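You operate a simulated robot arm through the tools that you are given. There is no shell and no other tool.

The job below is to be done with a simulated robot arm. You get a single attempt, and the scene is never put back.

TASK
Lay the tray's strip on mark B, weigh it down and wind the backdrop to the Low mark.
Fine: strip from the long tray on table mark B, then the cream weight from this table on its flat part; free the brake before winding, put it back on after; the other strip and weights stay.

The check looks at the end state, three seconds after you hand in, the way a careful person would. Anything else that was tipped, shoved, dropped, spilled or broken makes it a failure.

THE ROBOT
A 7-joint arm with a two-finger parallel gripper, fixed in place. Base frame: the origin is at the foot of the arm, x ahead of it, y to its left, z up. Units: m, degrees, N and s.
Its first joint turns from -149.0 to 149.0 degrees. Payload 3.5 kg.
The tool frame sits at the grasp point between the pads (the TCP): z along the fingers, y along the line on which they close. The tips reach 0.023 m beyond it. Largest opening 0.094 m; finger width 0.038, thickness 0.01; the body of the gripper, 0.054 by 0.096 m, starts 0.039 m behind the TCP.
Orientation is told as [roll, pitch, yaw] about the base's x, y, z axes, in that order, counted from this pose: with the fingers straight down and closing along the base's y, the tool's x points along the base's -x, its y along +y and its z along -z.

THE INTERFACE
- The arm moves only by the tool arm_command. Its argument "increments" is a list of rows, each an object of numbers (a shift or turn left out is 0, a gripper value left out holds the last): "x", "y", "z": the shift along the base's x, y, z in units of 150 mm (1.0 is 150 mm); "rx", "ry", "rz": the turn, a rotation vector about the base's x, y, z in units of 60 degrees (1.0 is 60 degrees); "fingers": the finger opening in mm, from 0 to 94. In form: [{"x": .., "y": .., "z": .., "rx": .., "ry": .., "rz": .., "fingers": ..}, ...]. A call has 1 to 20 rows; each row is the pose to reach, as a shift and turn from the pose commanded when the call began. A call with a number of a shift or a turn outside -1 to 1 is refused whole. A row lasts 0.2 s, in which the tool goes at most 0.05 m and 8.6 degrees; a call with a longer step from one row to the next is refused whole, and so is a gripper value outside its range. A pose out of reach is approached as far as the arm can. The call stops where the force on the tool passes 40 N (or 10 N more than at its start, if that is more) or the arm is blocked; 0.2 s more then pass. The fingers move at their own pace (about 0.153 m/s each) and stop on an object; they squeeze with about 24 N. The grip force told is the motor's: it shows also when the fingers shut on nothing. Time passes only in rows, and 0.2 s behind the last, so rows that repeat a pose let the fingers close. The reply holds the time, the measured pose of the TCP, the force on the tool along the base axes, the opening and the grip force, in the units named above and with some noise, with the torque about the TCP (base axes, N m) and any sound that the robot's microphone picked up, and new pictures: "pictures" is both (left out), scene, wrist or none.
- Cameras (640 x 400 px; columns grow to the right, rows downward): "scene" is fixed at [0.3997, 0.6491, 1.3441]; the picture's right is [-0.07, -1.00, 0.00], its down [-0.67, 0.05, -0.74] and it looks along [0.74, -0.06, -0.67] (base axes); focal length 214 px, centre (320, 200). "wrist" rides on the gripper at [0.086, 0.016, -0.074] in the tool frame; the picture's right is [-0.18, 0.98, 0.00], its down [-0.58, -0.11, -0.81] and it looks along [-0.79, -0.15, 0.59] (tool axes); focal length 243 px, centre (320, 200). There is no depth. A picture from a camera that has moved, and an enlarged one, comes with that camera's place and axes in the base frame and with its lens.
- zoom(camera, box): a new picture of the part [left, top, right, bottom] of that camera's present view, enlarged. No time passes.
- close_job(): hands the job in; it is judged then, once.

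Nothing tells you positions but the pictures and the camera data. Unless the task says otherwise, let go and move clear before handing in.

The tools are called after "Request:" by a JSON object that holds its "op" and its "data". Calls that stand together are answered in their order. arm_command: Moves the arm, as the interface text tells. Its arguments: {"type":"object","properties":{"increments":{"type":"array"},"pictures":{"type":"string","enum":["both","scene","wrist","none"]}},"required":["increments"]} The other tools are called the same way: zoom (camera, box) takes an enlarged picture of a part of a camera's view; close_job () hands the job in.

At the start:

```text
t: 0.0
tool_pos: [1.0519, 0.3122, 1.1001]
orientation: [0.0, 0.0, 0.0]
contact_force: [-0.7, -0.2, 0.1]
wrist_torque: [0.01, 0.01, 0.01]
width: 0.0941
grip_force: 0.0
```

scene: 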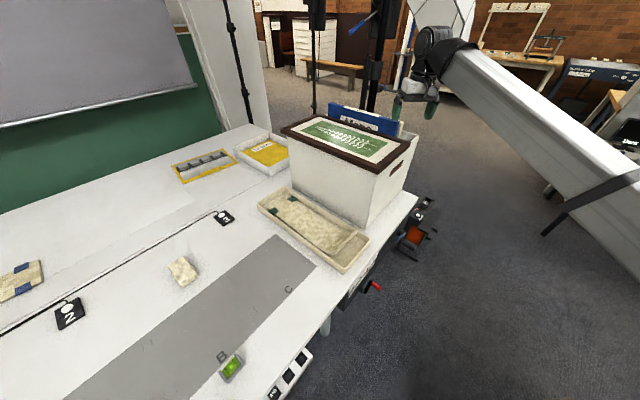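
wrist: 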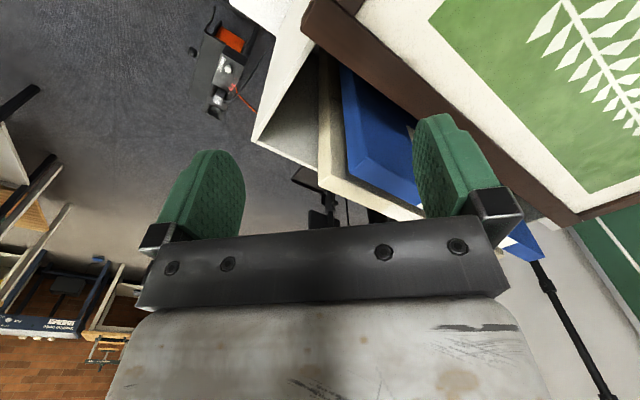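

I see a table with a long tray, a grey strip area with marks B and C, a cream weight, and a green backdrop at the far left. I'll look closer before moving anything.

Request:
{"op": "zoom", "data": {"camera": "scene", "box": [240, 170, 400, 290]}}

Request:
{"op": "zoom", "data": {"camera": "scene", "box": [0, 240, 220, 400]}}

Request:
{"op": "zoom", "data": {"camera": "scene", "box": [180, 260, 400, 400]}}

Request:
{"op": "zoom", "data": {"camera": "scene", "box": [140, 120, 300, 240]}}

Request:
{"op": "zoom", "data": {"camera": "scene", "box": [0, 0, 320, 200]}}

Request:
{"op": "zoom", "data": {"camera": "scene", "box": [330, 180, 450, 300]}}

```text
3.33 times, centred on (320, 230) of scene
camera zoom: at [0.3997, 0.6491, 1.3441], right [-0.07, -1.0, 0.0], down [-0.67, 0.05, -0.74], along [0.74, -0.06, -0.67], focal length 715 px, centre (320, 100)
```

zoom: 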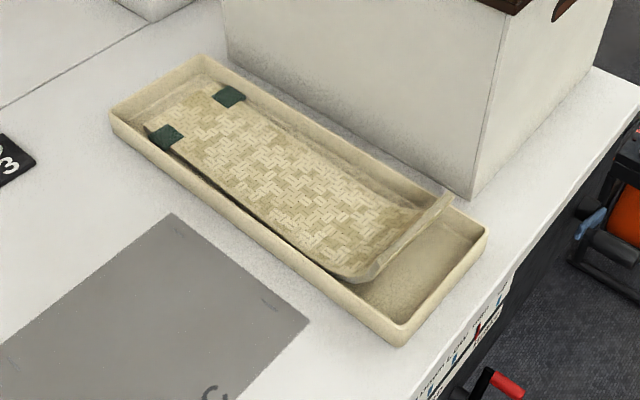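

```text
2.50 times, centred on (110, 320) of scene
camera zoom: at [0.3997, 0.6491, 1.3441], right [-0.07, -1.0, 0.0], down [-0.67, 0.05, -0.74], along [0.74, -0.06, -0.67], focal length 536 px, centre (845, -100)
```

zoom: 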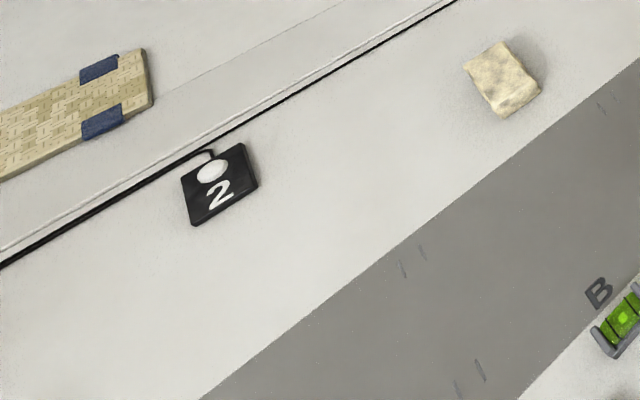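

```text
2.86 times, centred on (290, 330) of scene
camera zoom: at [0.3997, 0.6491, 1.3441], right [-0.07, -1.0, 0.0], down [-0.67, 0.05, -0.74], along [0.74, -0.06, -0.67], focal length 613 px, centre (406, -171)
```

zoom: 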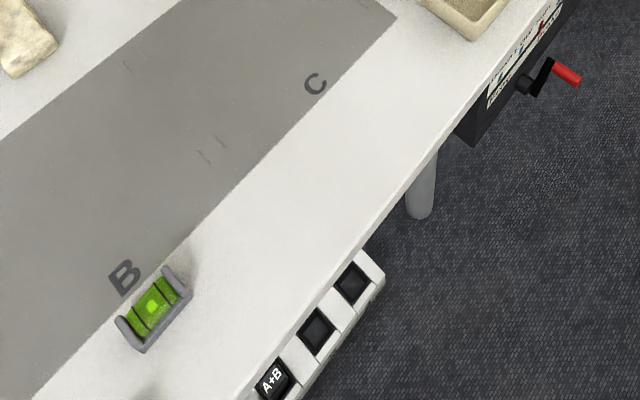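

```text
3.33 times, centred on (220, 180) of scene
camera zoom: at [0.3997, 0.6491, 1.3441], right [-0.07, -1.0, 0.0], down [-0.67, 0.05, -0.74], along [0.74, -0.06, -0.67], focal length 715 px, centre (653, 267)
```

zoom: 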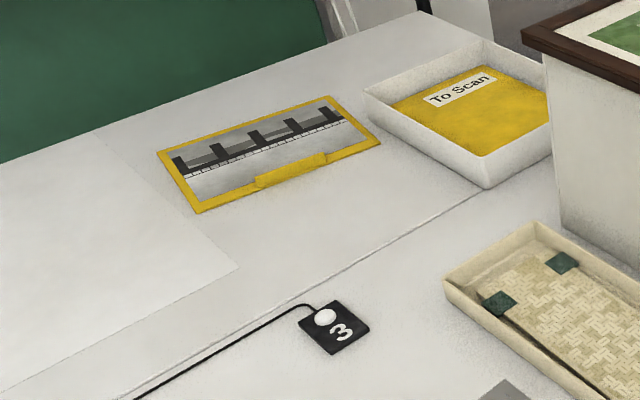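

```text
2.00 times, centred on (160, 100) of scene
camera zoom: at [0.3997, 0.6491, 1.3441], right [-0.07, -1.0, 0.0], down [-0.67, 0.05, -0.74], along [0.74, -0.06, -0.67], focal length 429 px, centre (640, 400)
```

zoom: 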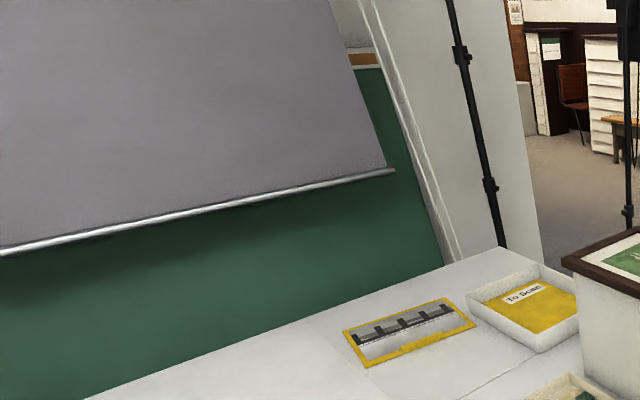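

```text
3.33 times, centred on (390, 240) of scene
camera zoom: at [0.3997, 0.6491, 1.3441], right [-0.07, -1.0, 0.0], down [-0.67, 0.05, -0.74], along [0.74, -0.06, -0.67], focal length 715 px, centre (87, 67)
```

zoom: 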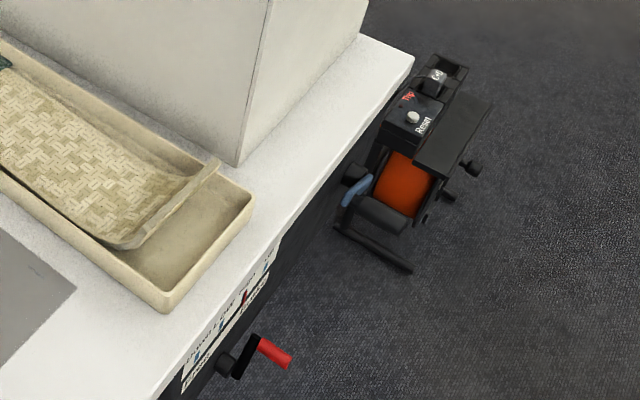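

The table lies rotated about 45° in front-left of the base, and its height is still unknown. I'll lift and retract the arm while turning it so the wrist camera looks over the table, and use that to triangulate.

Request:
{"op": "arm_command", "data": {"increments": [{"x": -0.1, "z": 0.25}, {"x": -0.3, "z": 0.5, "rz": 0.14}, {"x": -0.55, "z": 0.67, "rz": 0.28}, {"x": -0.8, "z": 0.67, "rz": 0.42}, {"x": -1.0, "z": 0.67, "rz": 0.56}]}}

```text
t: 0.8
tool_pos: [0.9836, 0.3127, 1.192]
orientation: [0.0, -1.3, 13.2]
contact_force: [2.6, -2.9, -5.8]
wrist_torque: [0.21, -0.22, 0.23]
width: 0.094
grip_force: 0.0
stopped in row 3: the force on the tool passed its limit at 115 N (the readings are from after the stop); the commanded pose is now the measured one
camera wrist: at [0.8941, 0.3105, 1.2642], right [-0.04, 1.0, 0.0], down [0.57, 0.02, 0.82], along [0.82, 0.04, -0.57], focal length 243 px, centre (320, 200)
```

scene: 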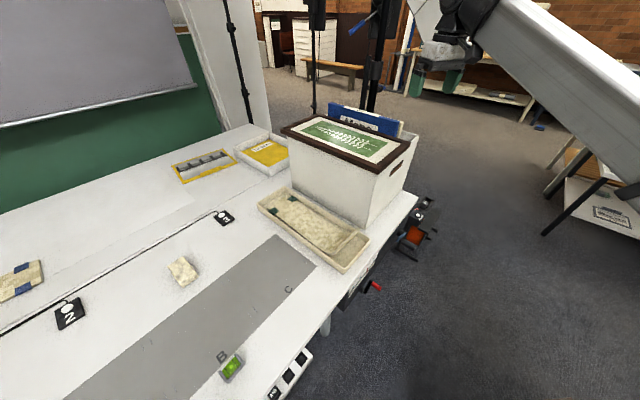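
wrist: 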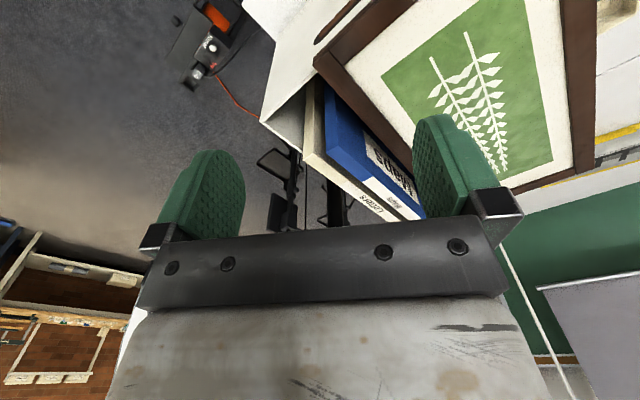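

The move stopped on a force spike, but nothing appears touched or shifted, so it may have been the arm's own jerk near full stretch. I'll hold still and check the readings.

Request:
{"op": "arm_command", "data": {"increments": [{"x": 0}, {"x": 0}], "pictures": "none"}}

Request:
{"op": "zoom", "data": {"camera": "scene", "box": [300, 0, 640, 212]}}

Request:
{"op": "zoom", "data": {"camera": "wrist", "box": [100, 0, 420, 200]}}

```text
t: 1.4
tool_pos: [0.9843, 0.3138, 1.1918]
orientation: [0.1, -1.3, 13.0]
contact_force: [3.4, -1.2, -11.4]
wrist_torque: [0.07, -0.63, 0.07]
width: 0.0939
grip_force: 0.1
```

```text
1.88 times, centred on (470, 106) of scene
camera zoom: at [0.3997, 0.6491, 1.3441], right [-0.07, -1.0, 0.0], down [-0.67, 0.05, -0.74], along [0.74, -0.06, -0.67], focal length 404 px, centre (38, 377)
```

zoom: 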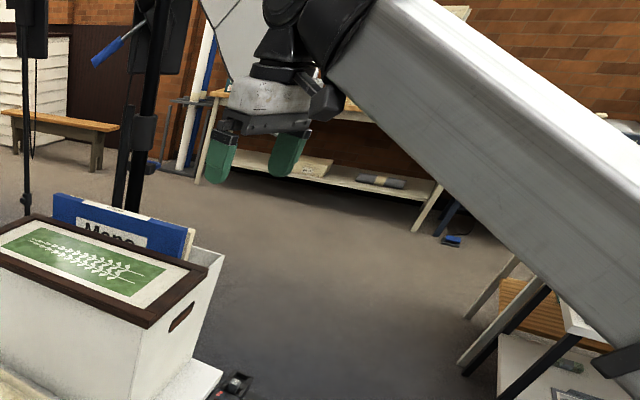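

```text
2.00 times, centred on (260, 100) of wrist
camera zoom: at [0.894, 0.3104, 1.2643], right [-0.04, 1.0, 0.0], down [0.57, 0.02, 0.82], along [0.82, 0.04, -0.57], focal length 485 px, centre (440, 400)
```

zoom: 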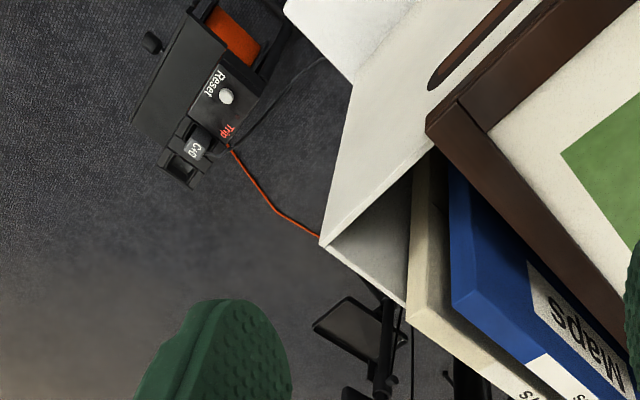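

Request:
{"op": "zoom", "data": {"camera": "scene", "box": [380, 0, 508, 80]}}

Request:
{"op": "zoom", "data": {"camera": "wrist", "box": [400, 200, 640, 400]}}

```text
5.00 times, centred on (444, 40) of scene
camera zoom: at [0.3997, 0.6491, 1.3441], right [-0.07, -1.0, 0.0], down [-0.67, 0.05, -0.74], along [0.74, -0.06, -0.67], focal length 1072 px, centre (-300, 1000)
```

zoom: 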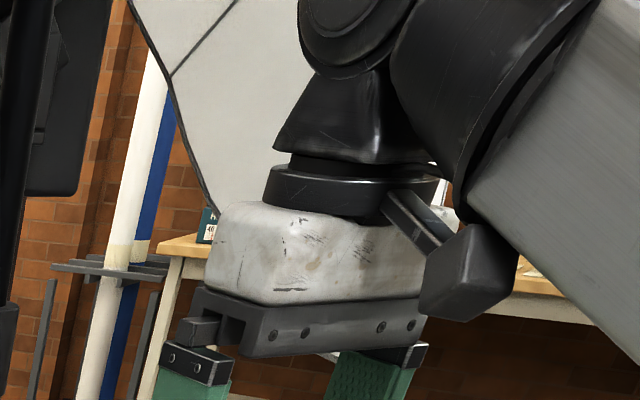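

```text
2.00 times, centred on (520, 300) of wrist
camera zoom: at [0.894, 0.3104, 1.2643], right [-0.04, 1.0, 0.0], down [0.57, 0.02, 0.82], along [0.82, 0.04, -0.57], focal length 485 px, centre (-80, 0)
```

zoom: 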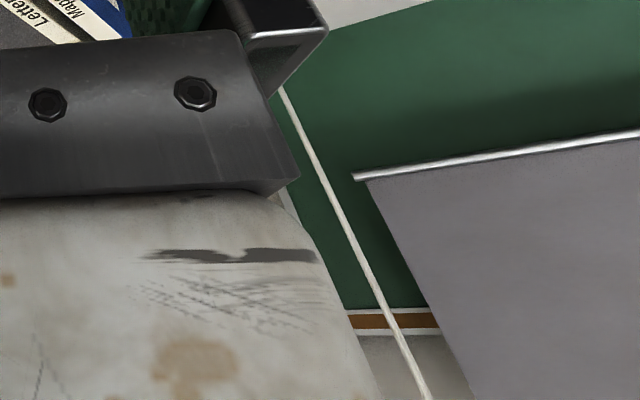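

The residual force direction and torque point to the wrist-camera housing touching the robot's own forearm (tool too high for a tool-down pose), not an object. The box lid is at about z 1.03 and the table about z 0.79; I'll go lower and away from the box toward the base, in smaller steps.

Request:
{"op": "arm_command", "data": {"increments": [{"y": -0.1, "z": -0.1}, {"x": -0.05, "y": -0.2, "z": -0.25}, {"x": -0.15, "y": -0.35, "z": -0.4}, {"x": -0.3, "y": -0.5, "z": -0.55}, {"x": -0.45, "y": -0.6, "z": -0.65}, {"x": -0.6, "y": -0.65, "z": -0.7}, {"x": -0.75, "y": -0.7, "z": -0.75}, {"x": -0.9, "y": -0.7, "z": -0.8}]}}

```text
t: 3.2
tool_pos: [0.8487, 0.2081, 1.071]
orientation: [0.1, -1.2, 13.1]
contact_force: [-0.1, 0.2, -0.6]
wrist_torque: [0.01, 0.0, 0.01]
width: 0.0938
grip_force: 0.0
camera wrist: at [0.7588, 0.2056, 1.1437], right [-0.04, 1.0, 0.0], down [0.57, 0.02, 0.82], along [0.82, 0.04, -0.57], focal length 243 px, centre (320, 200)
```

scene: 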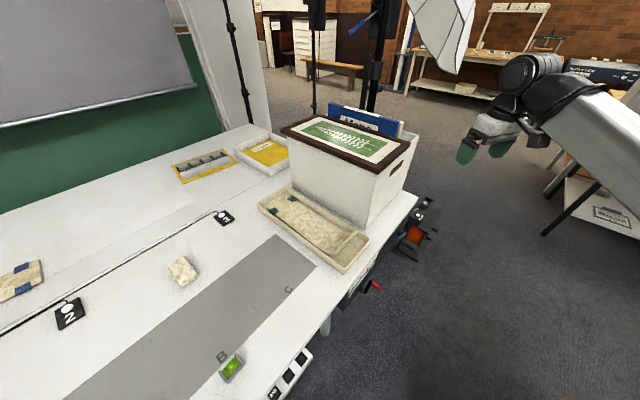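
wrist: 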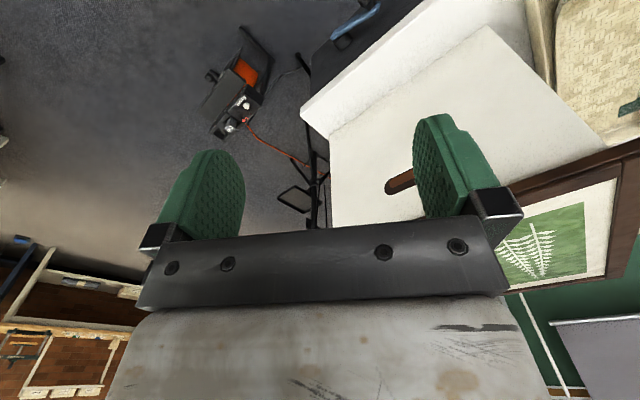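

The force is back to zero, confirming it. Next I turn the hand toward the table and come in closer to the base so the camera sees the front face, tray and marks.

Request:
{"op": "arm_command", "data": {"increments": [{"x": -0.12, "y": 0.05, "rz": 0.08}, {"x": -0.26, "y": 0.12, "rz": 0.16}, {"x": -0.4, "y": 0.2, "rz": 0.24}, {"x": -0.55, "y": 0.3, "rz": 0.32}, {"x": -0.7, "y": 0.4, "rz": 0.4}, {"x": -0.85, "y": 0.5, "rz": 0.48}, {"x": -1.0, "y": 0.6, "rz": 0.55}]}}

```text
t: 4.7
tool_pos: [0.7149, 0.2878, 1.0745]
orientation: [0.0, -1.8, 42.9]
contact_force: [0.7, -1.2, -1.8]
wrist_torque: [0.1, -0.05, 0.1]
width: 0.0942
grip_force: 0.1
stopped in row 7: the force on the tool passed its limit at 48 N (the readings are from after the stop); the commanded pose is now the measured one
camera wrist: at [0.6391, 0.2411, 1.145], right [-0.53, 0.84, 0.0], down [0.48, 0.3, 0.82], along [0.69, 0.44, -0.57], focal length 243 px, centre (320, 200)
```

scene: 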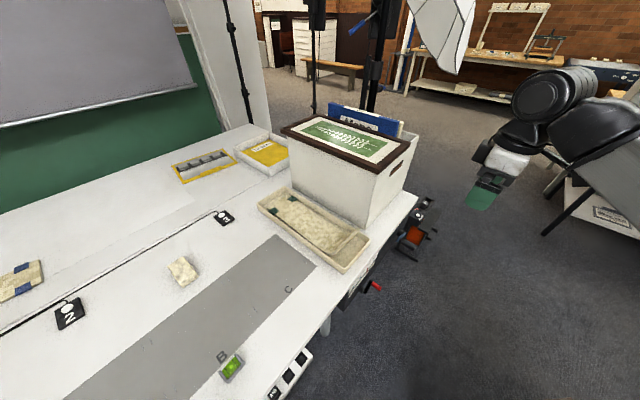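
wrist: 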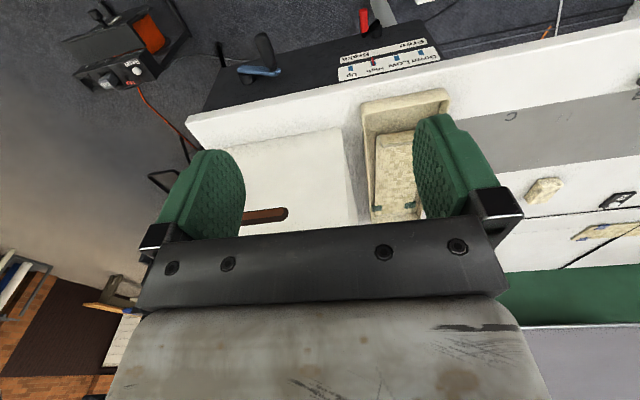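

Self-contact again at this height, so I'll work lower. First a look at the front panel with its gauge, the blue lever and the red crank.

Request:
{"op": "zoom", "data": {"camera": "wrist", "box": [190, 0, 470, 175]}}

Request:
{"op": "zoom", "data": {"camera": "wrist", "box": [330, 0, 460, 90]}}

Request:
{"op": "arm_command", "data": {"increments": [{"x": -0.05, "y": -0.05, "z": -0.1}, {"x": -0.1, "y": -0.1, "z": -0.25}, {"x": -0.15, "y": -0.15, "z": -0.4}, {"x": -0.2, "y": -0.2, "z": -0.55}, {"x": -0.3, "y": -0.2, "z": -0.6}, {"x": -0.4, "y": -0.2, "z": -0.6}]}}

```text
2.29 times, centred on (330, 88) of wrist
camera zoom: at [0.6391, 0.2411, 1.145], right [-0.53, 0.84, 0.0], down [0.48, 0.3, 0.82], along [0.69, 0.44, -0.57], focal length 555 px, centre (297, 457)
```

zoom: 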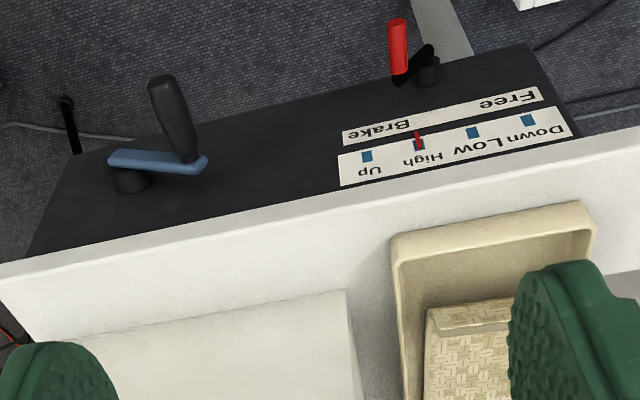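

```text
4.44 times, centred on (395, 45) of wrist
camera zoom: at [0.6391, 0.2411, 1.145], right [-0.53, 0.84, 0.0], down [0.48, 0.3, 0.82], along [0.69, 0.44, -0.57], focal length 1078 px, centre (-13, 889)
```

zoom: 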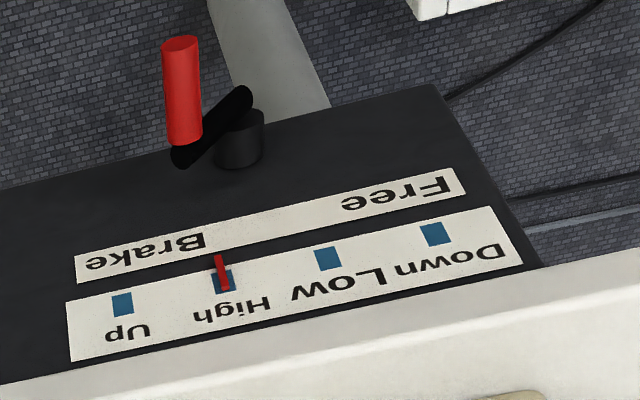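

```text
t: 6.1
tool_pos: [0.6554, 0.2575, 0.9836]
orientation: [-0.2, -1.7, 42.8]
contact_force: [0.6, 0.0, -0.3]
wrist_torque: [0.03, -0.01, 0.0]
width: 0.0942
grip_force: 0.1
camera wrist: at [0.5795, 0.2108, 1.0543], right [-0.53, 0.85, 0.0], down [0.48, 0.3, 0.82], along [0.69, 0.44, -0.57], focal length 243 px, centre (320, 200)
```

scene: 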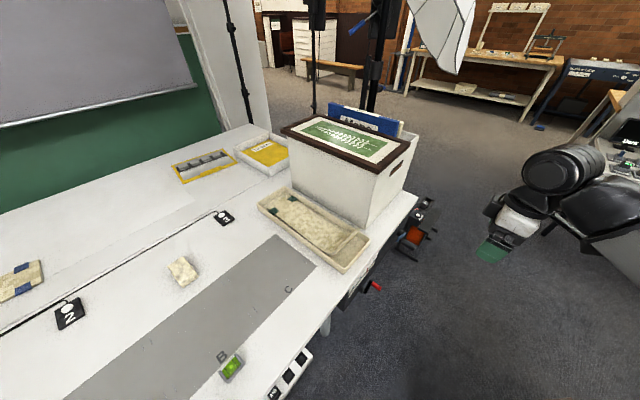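
wrist: 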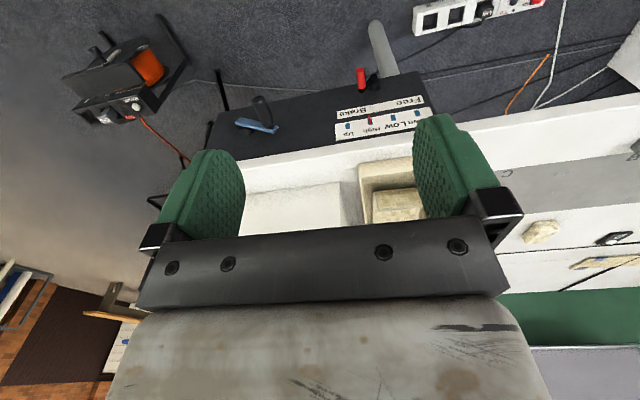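

I can read the panel now: the red-handled lever is the brake (pointing to "Brake" now, "Free" at the other side), the blue arm with the black knob is the crank, and the red pointer on the scale sits at High. Now I'll swing left, toward mark B, for a better look at the marks, the weight and the bubble level.

Request:
{"op": "arm_command", "data": {"increments": [{"x": -0.12, "y": 0.16}, {"x": -0.25, "y": 0.35}, {"x": -0.38, "y": 0.55}, {"x": -0.5, "y": 0.75}, {"x": -0.6, "y": 0.95}, {"x": -0.65, "y": 1.0}], "pictures": "none"}}

Request:
{"op": "arm_command", "data": {"increments": [{"x": -0.12, "y": 0.16, "rz": 0.06}, {"x": -0.25, "y": 0.35, "rz": 0.12}, {"x": -0.38, "y": 0.55, "rz": 0.18}, {"x": -0.5, "y": 0.75, "rz": 0.22}, {"x": -0.6, "y": 0.95, "rz": 0.25}, {"x": -0.65, "y": 1.0, "rz": 0.25}]}}

```text
t: 7.5
tool_pos: [0.5571, 0.4071, 0.9827]
orientation: [-0.1, -1.6, 43.0]
contact_force: [-0.4, -0.2, 0.0]
wrist_torque: [0.0, 0.03, 0.0]
width: 0.0941
grip_force: 0.0
```

```text
t: 8.9
tool_pos: [0.4592, 0.5568, 0.9832]
orientation: [-0.1, -1.6, 57.9]
contact_force: [0.1, 0.7, 0.3]
wrist_torque: [0.03, 0.01, 0.02]
width: 0.094
grip_force: 0.0
camera wrist: at [0.3989, 0.493, 1.0547], right [-0.74, 0.68, 0.0], down [0.39, 0.42, 0.82], along [0.56, 0.61, -0.57], focal length 243 px, centre (320, 200)
```

scene: 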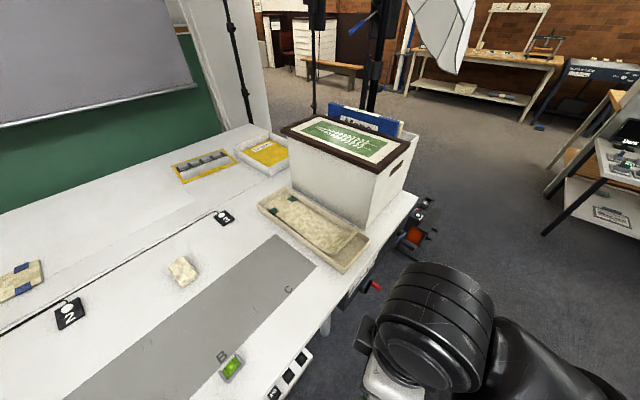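
wrist: 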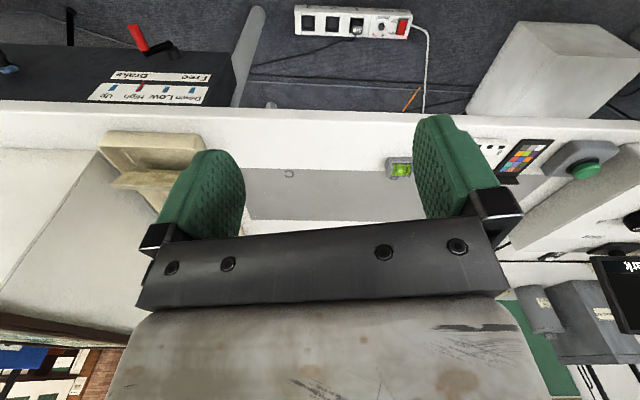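

The hand blocks the middle of its own view, so I'll move further out over the panel to see mark B and the level in the upper part of the picture.

Request:
{"op": "arm_command", "data": {"increments": [{"x": 0.15, "y": 0.15}, {"x": 0.3, "y": 0.3}, {"x": 0.45, "y": 0.45}, {"x": 0.55, "y": 0.6}, {"x": 0.65, "y": 0.75}, {"x": 0.7, "y": 0.9}]}}

```text
t: 10.3
tool_pos: [0.5655, 0.694, 0.9823]
orientation: [-0.2, -1.7, 57.9]
contact_force: [0.0, -0.5, -1.2]
wrist_torque: [-0.01, 0.0, -0.01]
width: 0.0941
grip_force: 0.0
camera wrist: at [0.5046, 0.6287, 1.054], right [-0.73, 0.68, 0.0], down [0.39, 0.42, 0.82], along [0.56, 0.61, -0.57], focal length 243 px, centre (320, 200)
```

scene: 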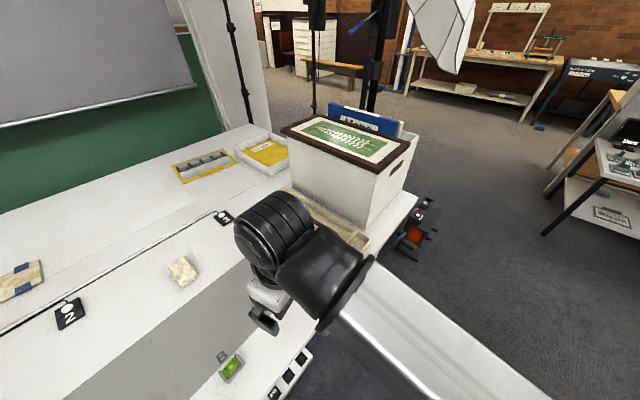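
wrist: 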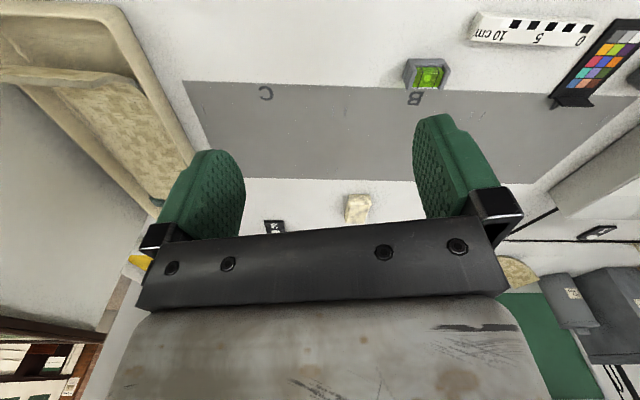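

Request:
{"op": "zoom", "data": {"camera": "wrist", "box": [180, 40, 480, 230]}}

Request:
{"op": "zoom", "data": {"camera": "wrist", "box": [380, 0, 640, 200]}}

Request:
{"op": "zoom", "data": {"camera": "wrist", "box": [0, 0, 240, 200]}}

Request:
{"op": "zoom", "data": {"camera": "scene", "box": [140, 230, 240, 300]}}

```text
2.11 times, centred on (330, 135) of wrist
camera zoom: at [0.5046, 0.6287, 1.054], right [-0.73, 0.68, 0.0], down [0.39, 0.42, 0.82], along [0.56, 0.61, -0.57], focal length 511 px, centre (299, 337)
```

zoom: 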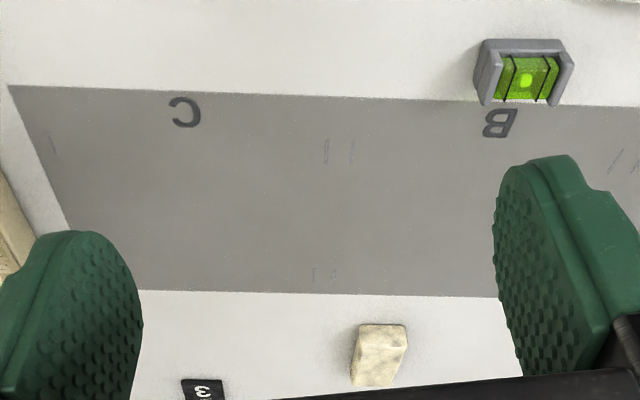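

```text
2.00 times, centred on (510, 100) of wrist
camera zoom: at [0.5046, 0.6287, 1.054], right [-0.73, 0.68, 0.0], down [0.39, 0.42, 0.82], along [0.56, 0.61, -0.57], focal length 485 px, centre (-60, 400)
```

zoom: 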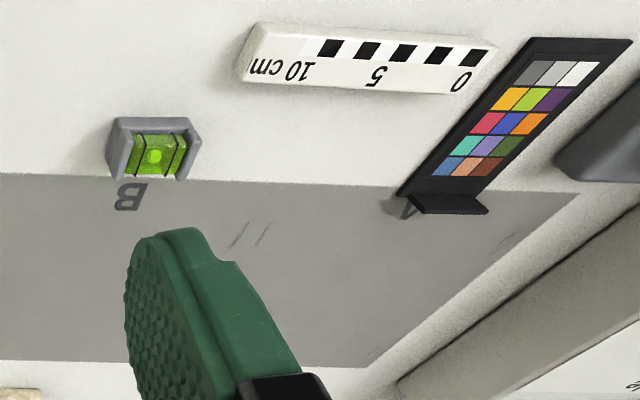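

```text
2.00 times, centred on (120, 100) of wrist
camera zoom: at [0.5046, 0.6287, 1.054], right [-0.73, 0.68, 0.0], down [0.39, 0.42, 0.82], along [0.56, 0.61, -0.57], focal length 485 px, centre (720, 400)
```

zoom: 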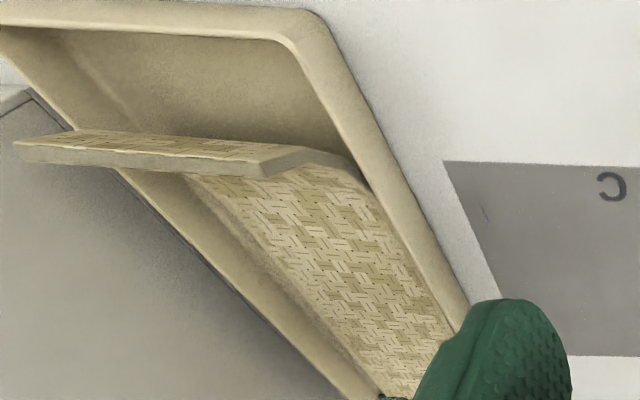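

```text
5.71 times, centred on (190, 265) of scene
camera zoom: at [0.3997, 0.6491, 1.3441], right [-0.07, -1.0, 0.0], down [-0.67, 0.05, -0.74], along [0.74, -0.06, -0.67], focal length 1226 px, centre (1063, -171)
```

zoom: 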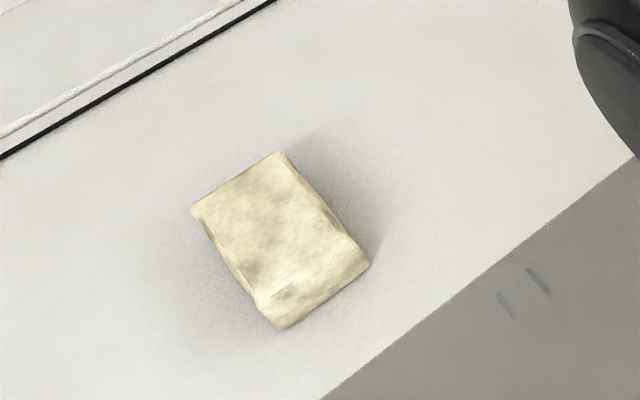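

All marks are consistent with a table top at z≈0.75: slot B centre is about (0.60, 0.92), the weight about (0.75, 1.02), which is far out. I'll test how far the arm actually reaches in that direction, high above the table.

Request:
{"op": "arm_command", "data": {"increments": [{"x": 0.1, "y": 0.15}, {"x": 0.2, "y": 0.3}, {"x": 0.3, "y": 0.45}, {"x": 0.4, "y": 0.6}, {"x": 0.5, "y": 0.75}, {"x": 0.6, "y": 0.9}], "pictures": "wrist"}}

```text
t: 11.7
tool_pos: [0.6541, 0.8289, 0.9845]
orientation: [-0.1, -1.8, 57.9]
contact_force: [-0.2, 0.0, -0.6]
wrist_torque: [0.0, 0.0, -0.02]
width: 0.0942
grip_force: 0.0
camera wrist: at [0.594, 0.7636, 1.0544], right [-0.73, 0.68, 0.0], down [0.39, 0.42, 0.82], along [0.56, 0.61, -0.57], focal length 243 px, centre (320, 200)
```

wrist: 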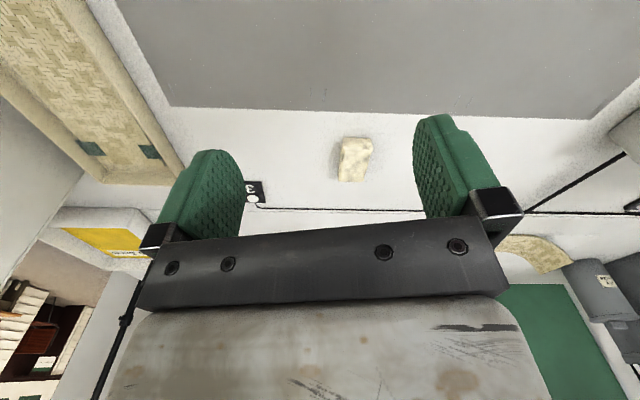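

Request:
{"op": "arm_command", "data": {"increments": [{"x": 0.1, "y": 0.17}, {"x": 0.2, "y": 0.34}, {"x": 0.3, "y": 0.52}, {"x": 0.4, "y": 0.7}, {"x": 0.45, "y": 0.85}, {"x": 0.5, "y": 0.95}], "pictures": "both"}}

```text
t: 13.1
tool_pos: [0.7294, 0.9709, 0.9837]
orientation: [0.0, -1.8, 57.9]
contact_force: [-0.3, 0.1, 0.5]
wrist_torque: [0.0, -0.02, -0.04]
width: 0.0941
grip_force: 0.1
camera wrist: at [0.6689, 0.9063, 1.0551], right [-0.73, 0.68, 0.0], down [0.39, 0.42, 0.82], along [0.56, 0.61, -0.57], focal length 243 px, centre (320, 200)
```

scene: 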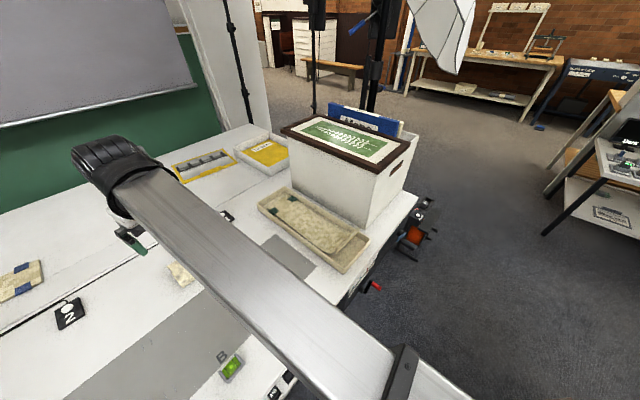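
wrist: 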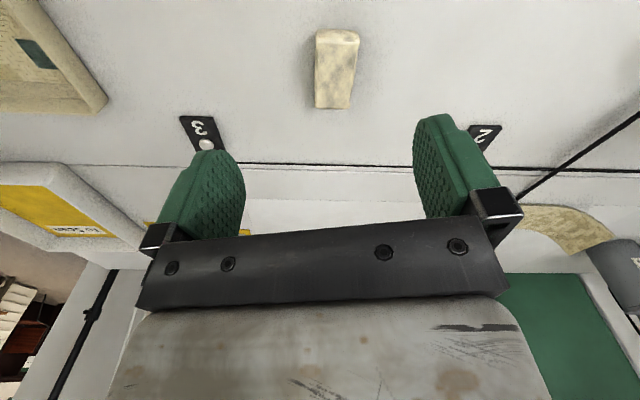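

The arm reaches the weight with the tool down (r≈1.21), so everything is in range. The strip's raised lip at its near end is the place to grip; I'll bring the hand over toward it, turning so the fingers close along the strip's length, and inspect the lip.

Request:
{"op": "arm_command", "data": {"increments": [{"x": -0.05, "y": -0.12, "rz": -0.13}, {"x": -0.1, "y": -0.24, "rz": -0.26}, {"x": -0.15, "y": -0.38, "rz": -0.39}, {"x": -0.2, "y": -0.54, "rz": -0.52}, {"x": -0.25, "y": -0.7, "rz": -0.65}, {"x": -0.3, "y": -0.86, "rz": -0.78}, {"x": -0.3, "y": -1.0, "rz": -0.9}], "pictures": "none"}}

Request:
{"op": "arm_command", "data": {"increments": [{"x": 0.05, "y": -0.12, "rz": -0.13}, {"x": 0.1, "y": -0.24, "rz": -0.26}, {"x": 0.15, "y": -0.38, "rz": -0.39}, {"x": 0.2, "y": -0.54, "rz": -0.52}, {"x": 0.25, "y": -0.7, "rz": -0.65}, {"x": 0.3, "y": -0.86, "rz": -0.75}, {"x": 0.35, "y": -1.0, "rz": -0.82}]}}

```text
t: 14.7
tool_pos: [0.684, 0.8215, 0.984]
orientation: [-0.1, -1.6, 3.8]
contact_force: [0.2, -0.3, 0.3]
wrist_torque: [-0.01, 0.02, -0.01]
width: 0.0943
grip_force: 0.1
```

```text
t: 16.3
tool_pos: [0.7366, 0.671, 0.9829]
orientation: [-0.1, -1.7, -45.4]
contact_force: [0.0, 0.4, -0.6]
wrist_torque: [-0.01, -0.02, 0.02]
width: 0.0941
grip_force: 0.1
camera wrist: at [0.6865, 0.7464, 1.0543], right [0.83, 0.56, 0.0], down [0.32, -0.47, 0.82], along [0.46, -0.68, -0.57], focal length 243 px, centre (320, 200)
```

scene: 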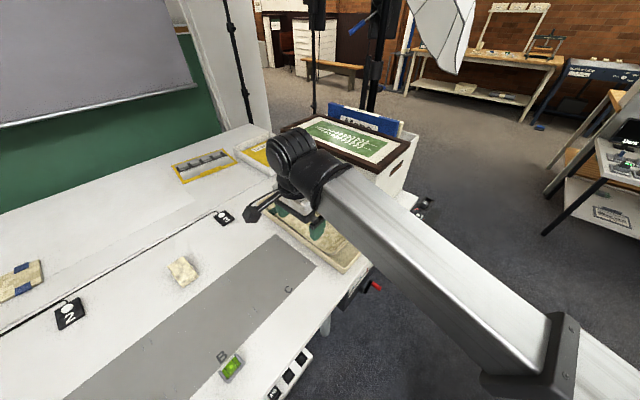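
wrist: 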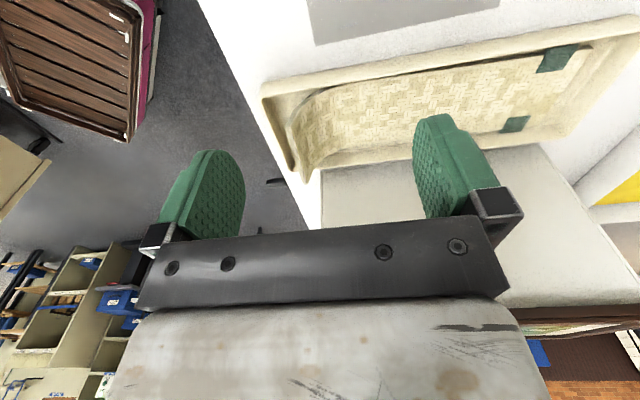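

Request:
{"op": "zoom", "data": {"camera": "wrist", "box": [240, 60, 440, 200]}}

Request:
{"op": "zoom", "data": {"camera": "wrist", "box": [400, 0, 640, 180]}}

```text
2.86 times, centred on (340, 130) of wrist
camera zoom: at [0.6865, 0.7464, 1.0543], right [0.83, 0.56, 0.0], down [0.32, -0.47, 0.82], along [0.46, -0.68, -0.57], focal length 693 px, centre (263, 400)
```

zoom: 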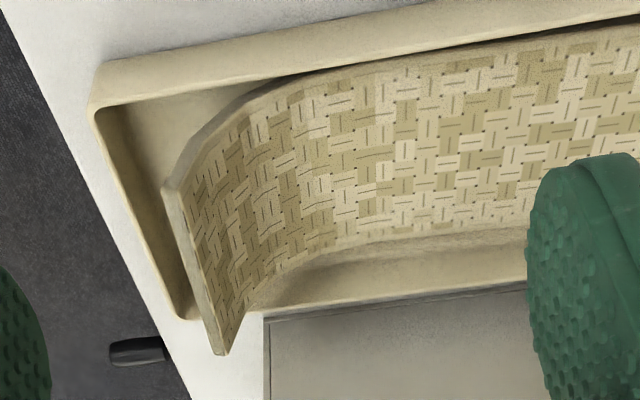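

```text
2.22 times, centred on (520, 90) of wrist
camera zoom: at [0.6865, 0.7464, 1.0543], right [0.83, 0.56, 0.0], down [0.32, -0.47, 0.82], along [0.46, -0.68, -0.57], focal length 539 px, centre (-124, 444)
```

zoom: 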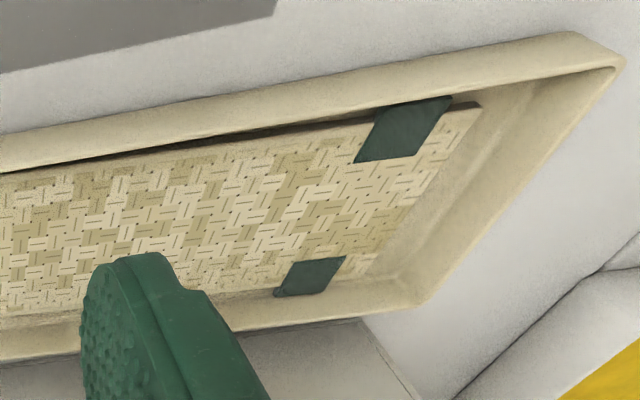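

The strip is like a ski: flat, with a curled-up lip at the near end whose tip is at about n=0.938 (z≈0.818), leaning ~27° toward the robot. I'll tilt the hand 27° to match the lip and go to a pre-grasp point backed off along the lip direction.

Request:
{"op": "arm_command", "data": {"increments": [{"x": 0.02, "y": -0.15, "rx": 0.07, "ry": -0.05, "fingers": 44}, {"x": 0.05, "y": -0.32, "rx": 0.15, "ry": -0.13}, {"x": 0.08, "y": -0.49, "rx": 0.23, "ry": -0.2}, {"x": 0.11, "y": -0.66, "z": -0.08, "rx": 0.3, "ry": -0.26}, {"x": 0.14, "y": -0.82, "z": -0.2, "rx": 0.338, "ry": -0.298}, {"x": 0.16, "y": -0.95, "z": -0.35, "rx": 0.338, "ry": -0.298}, {"x": 0.18, "y": -1.0, "z": -0.45, "rx": 0.338, "ry": -0.298}, {"x": 0.18, "y": -1.0, "z": -0.5, "rx": 0.338, "ry": -0.298}]}}

```text
t: 18.1
tool_pos: [0.7651, 0.5201, 0.9088]
orientation: [26.9, 0.3, -45.6]
contact_force: [-0.2, -0.7, 0.3]
wrist_torque: [0.02, 0.01, 0.02]
width: 0.0439
grip_force: 0.0
camera wrist: at [0.6906, 0.5698, 0.9825], right [0.76, 0.48, 0.44], down [0.08, -0.74, 0.67], along [0.65, -0.47, -0.6], focal length 243 px, centre (320, 200)
```

scene: 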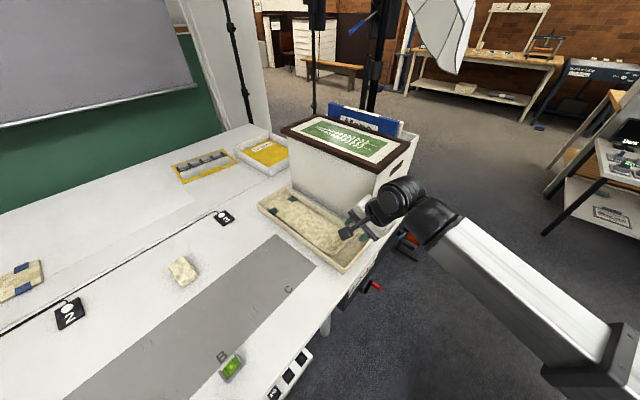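
wrist: 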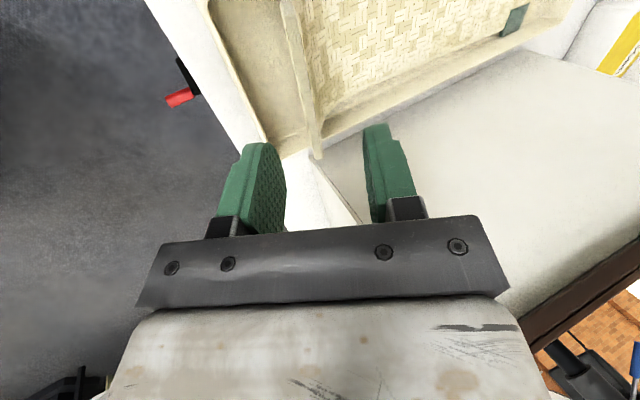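

Request:
{"op": "zoom", "data": {"camera": "wrist", "box": [200, 0, 440, 170]}}

Request:
{"op": "zoom", "data": {"camera": "scene", "box": [300, 180, 440, 280]}}

```text
2.35 times, centred on (320, 85) of wrist
camera zoom: at [0.6906, 0.5698, 0.9825], right [0.76, 0.48, 0.44], down [0.08, -0.74, 0.67], along [0.65, -0.47, -0.6], focal length 571 px, centre (320, 471)
```

zoom: 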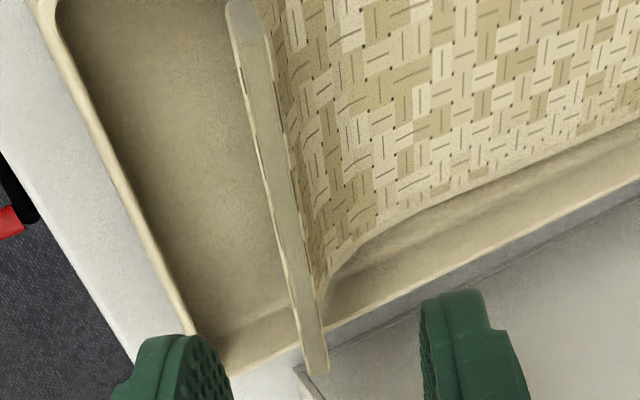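

```text
4.00 times, centred on (370, 230) of scene
camera zoom: at [0.3997, 0.6491, 1.3441], right [-0.07, -1.0, 0.0], down [-0.67, 0.05, -0.74], along [0.74, -0.06, -0.67], focal length 858 px, centre (120, 80)
```

zoom: 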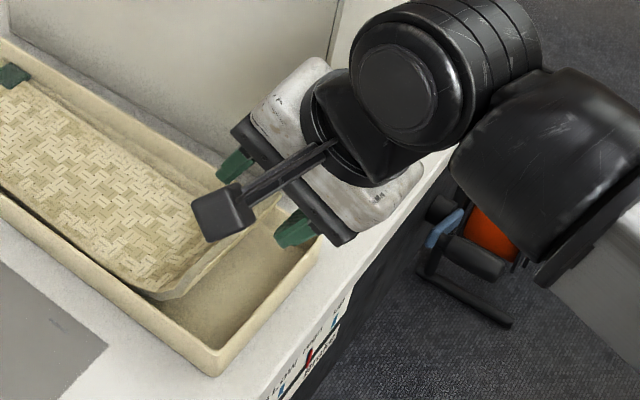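

The lip is lined up between the fingers, about 16 mm off toward the near finger. I'll correct for that, narrow the opening and descend along the lip.

Request:
{"op": "arm_command", "data": {"increments": [{"x": -0.066, "y": -0.066, "z": -0.047, "fingers": 36}, {"x": -0.04, "y": -0.045, "z": -0.13}, {"x": 0.01, "y": -0.01, "z": -0.25}, {"x": 0.06, "y": 0.03, "z": -0.37}, {"x": 0.09, "y": 0.055, "z": -0.45}, {"x": 0.11, "y": 0.07, "z": -0.5}], "pictures": "both"}}

Request:
{"op": "zoom", "data": {"camera": "wrist", "box": [200, 20, 440, 190]}}

Request:
{"op": "zoom", "data": {"camera": "scene", "box": [300, 180, 440, 280]}}

```text
t: 19.5
tool_pos: [0.782, 0.5309, 0.8322]
orientation: [27.0, 0.2, -45.6]
contact_force: [-0.5, 1.4, 0.4]
wrist_torque: [0.0, -0.01, -0.02]
width: 0.0357
grip_force: 0.0
camera wrist: at [0.7071, 0.5811, 0.9069], right [0.76, 0.48, 0.44], down [0.08, -0.74, 0.67], along [0.65, -0.47, -0.6], focal length 243 px, centre (320, 200)
```

scene: 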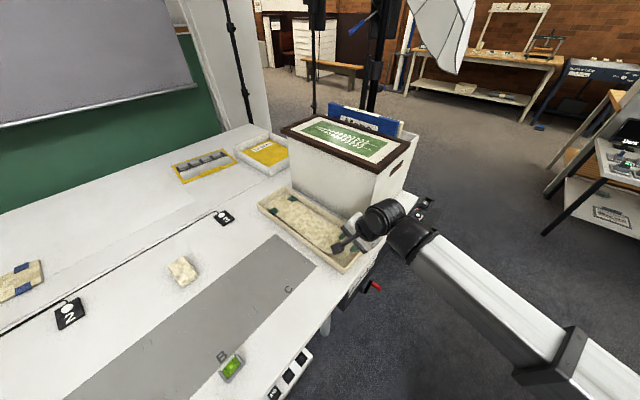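
wrist: 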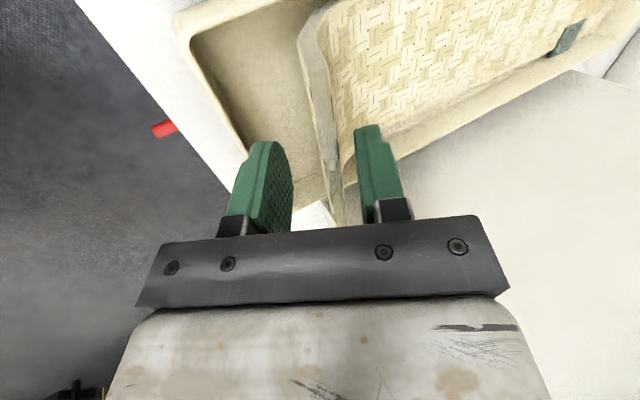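

```text
2.35 times, centred on (320, 105) of wrist
camera zoom: at [0.7071, 0.5811, 0.9069], right [0.76, 0.48, 0.44], down [0.08, -0.74, 0.67], along [0.65, -0.47, -0.6], focal length 571 px, centre (320, 424)
```

zoom: 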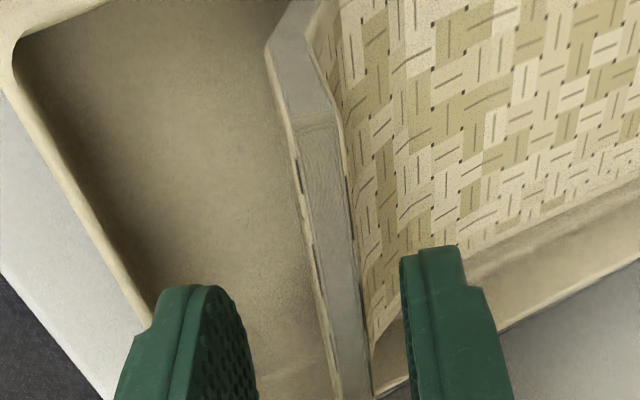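

```text
4.00 times, centred on (370, 230) of scene
camera zoom: at [0.3997, 0.6491, 1.3441], right [-0.07, -1.0, 0.0], down [-0.67, 0.05, -0.74], along [0.74, -0.06, -0.67], focal length 858 px, centre (120, 80)
```

zoom: 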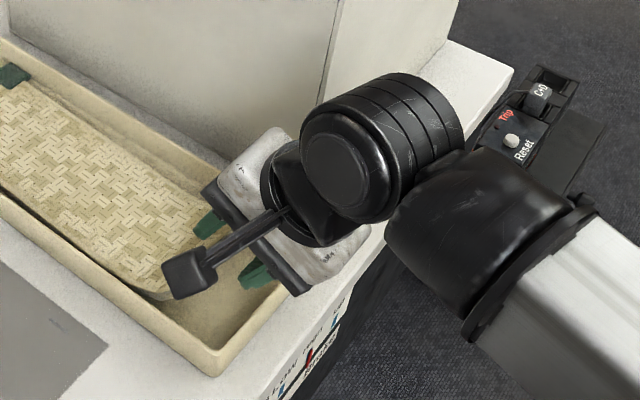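

The lip's end sits between the fingers, slightly toward the far finger. I'll go about 15 mm deeper, centre, and close.

Request:
{"op": "arm_command", "data": {"increments": [{"x": 0.04, "y": 0.04, "z": -0.02}, {"x": 0.06, "y": 0.06, "z": -0.06}, {"x": 0.082, "y": 0.082, "z": -0.098}, {"x": 0.082, "y": 0.082, "z": -0.098}], "pictures": "wrist"}}

Request:
{"op": "zoom", "data": {"camera": "wrist", "box": [200, 20, 440, 190]}}

```text
t: 20.5
tool_pos: [0.7939, 0.5433, 0.8193]
orientation: [26.9, 0.3, -45.6]
contact_force: [0.2, 0.6, 0.1]
wrist_torque: [-0.01, 0.01, -0.02]
width: 0.036
grip_force: 0.0
camera wrist: at [0.719, 0.5934, 0.8924], right [0.76, 0.48, 0.44], down [0.08, -0.74, 0.67], along [0.65, -0.47, -0.6], focal length 243 px, centre (320, 200)
```

wrist: 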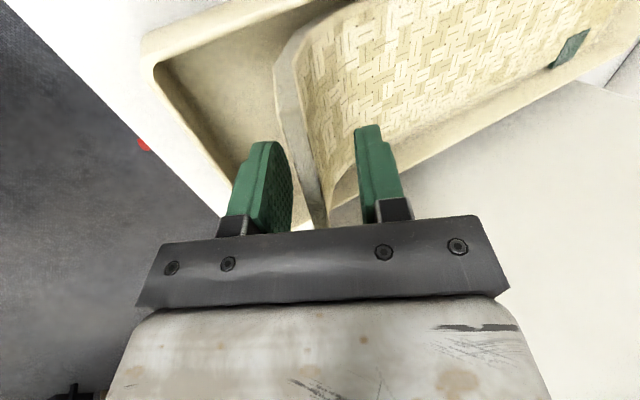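

```text
2.35 times, centred on (320, 105) of wrist
camera zoom: at [0.719, 0.5934, 0.8924], right [0.76, 0.48, 0.44], down [0.08, -0.74, 0.67], along [0.65, -0.47, -0.6], focal length 571 px, centre (320, 424)
```

zoom: 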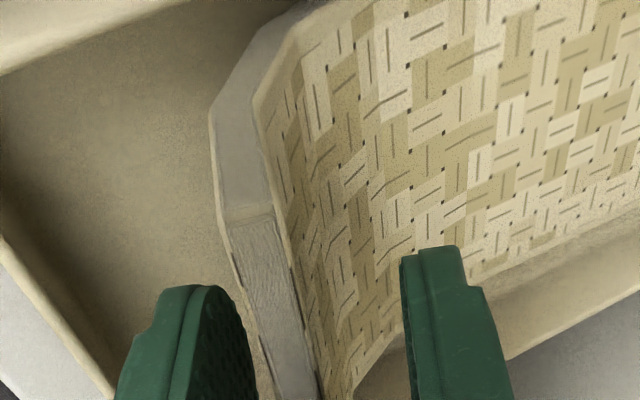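

Request:
{"op": "arm_command", "data": {"increments": [{"x": -0.025, "y": -0.025, "z": -0.018}, {"x": -0.025, "y": -0.025, "z": -0.018, "fingers": 24}, {"x": -0.025, "y": -0.025, "z": -0.018, "fingers": 12}, {"x": -0.025, "y": -0.025, "z": -0.018, "fingers": 0}, {"x": -0.025, "y": -0.025, "z": -0.018, "fingers": 0}, {"x": -0.025, "y": -0.025, "z": -0.018, "fingers": 0}], "pictures": "both"}}

Request:
{"op": "zoom", "data": {"camera": "wrist", "box": [200, 20, 440, 190]}}

```text
t: 21.9
tool_pos: [0.789, 0.5388, 0.8167]
orientation: [27.0, 0.3, -45.6]
contact_force: [-0.4, 0.4, -1.5]
wrist_torque: [-0.17, 0.17, 0.0]
width: 0.0086
grip_force: 23.9
camera wrist: at [0.7152, 0.5895, 0.8898], right [0.76, 0.48, 0.44], down [0.08, -0.74, 0.67], along [0.65, -0.47, -0.6], focal length 243 px, centre (320, 200)
```

scene: 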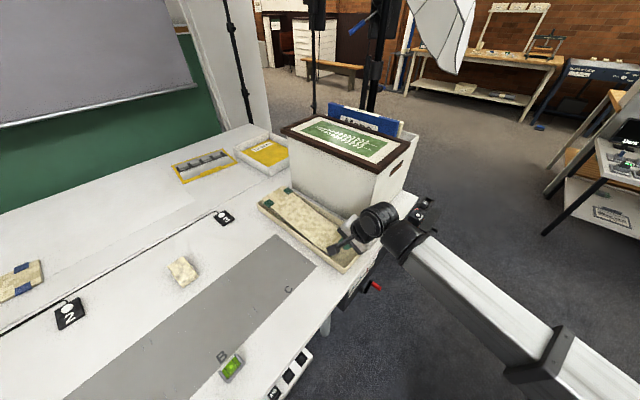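
wrist: 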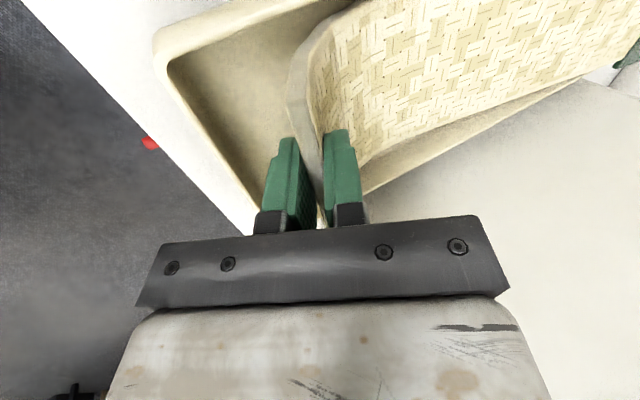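

```text
2.35 times, centred on (320, 105) of wrist
camera zoom: at [0.7152, 0.5895, 0.8898], right [0.76, 0.48, 0.44], down [0.08, -0.74, 0.67], along [0.65, -0.47, -0.6], focal length 571 px, centre (320, 424)
```

zoom: 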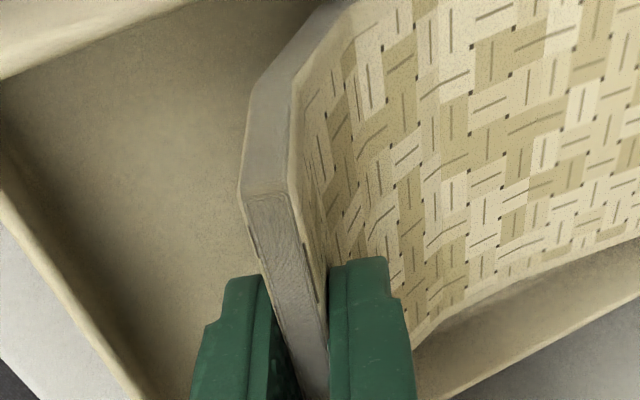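

Request:
{"op": "zoom", "data": {"camera": "scene", "box": [240, 170, 400, 290]}}

Request:
{"op": "zoom", "data": {"camera": "wrist", "box": [280, 0, 640, 225]}}

```text
3.33 times, centred on (320, 230) of scene
camera zoom: at [0.3997, 0.6491, 1.3441], right [-0.07, -1.0, 0.0], down [-0.67, 0.05, -0.74], along [0.74, -0.06, -0.67], focal length 715 px, centre (320, 100)
```

zoom: 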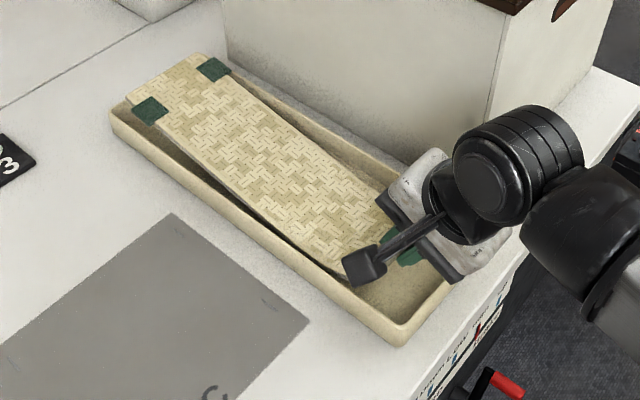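

```text
1.78 times, centred on (460, 112) of wrist
camera zoom: at [0.7152, 0.5895, 0.8898], right [0.76, 0.48, 0.44], down [0.08, -0.74, 0.67], along [0.65, -0.47, -0.6], focal length 431 px, centre (71, 356)
```

zoom: 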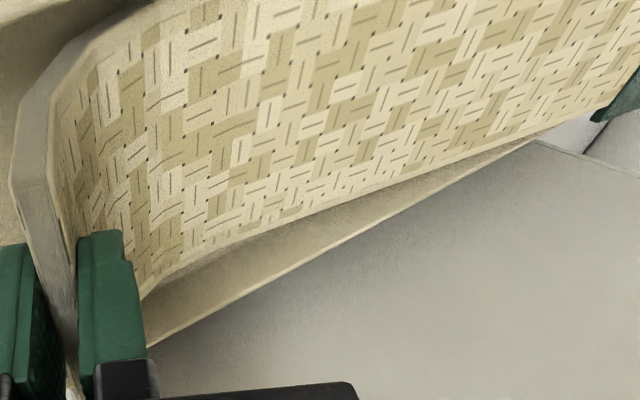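

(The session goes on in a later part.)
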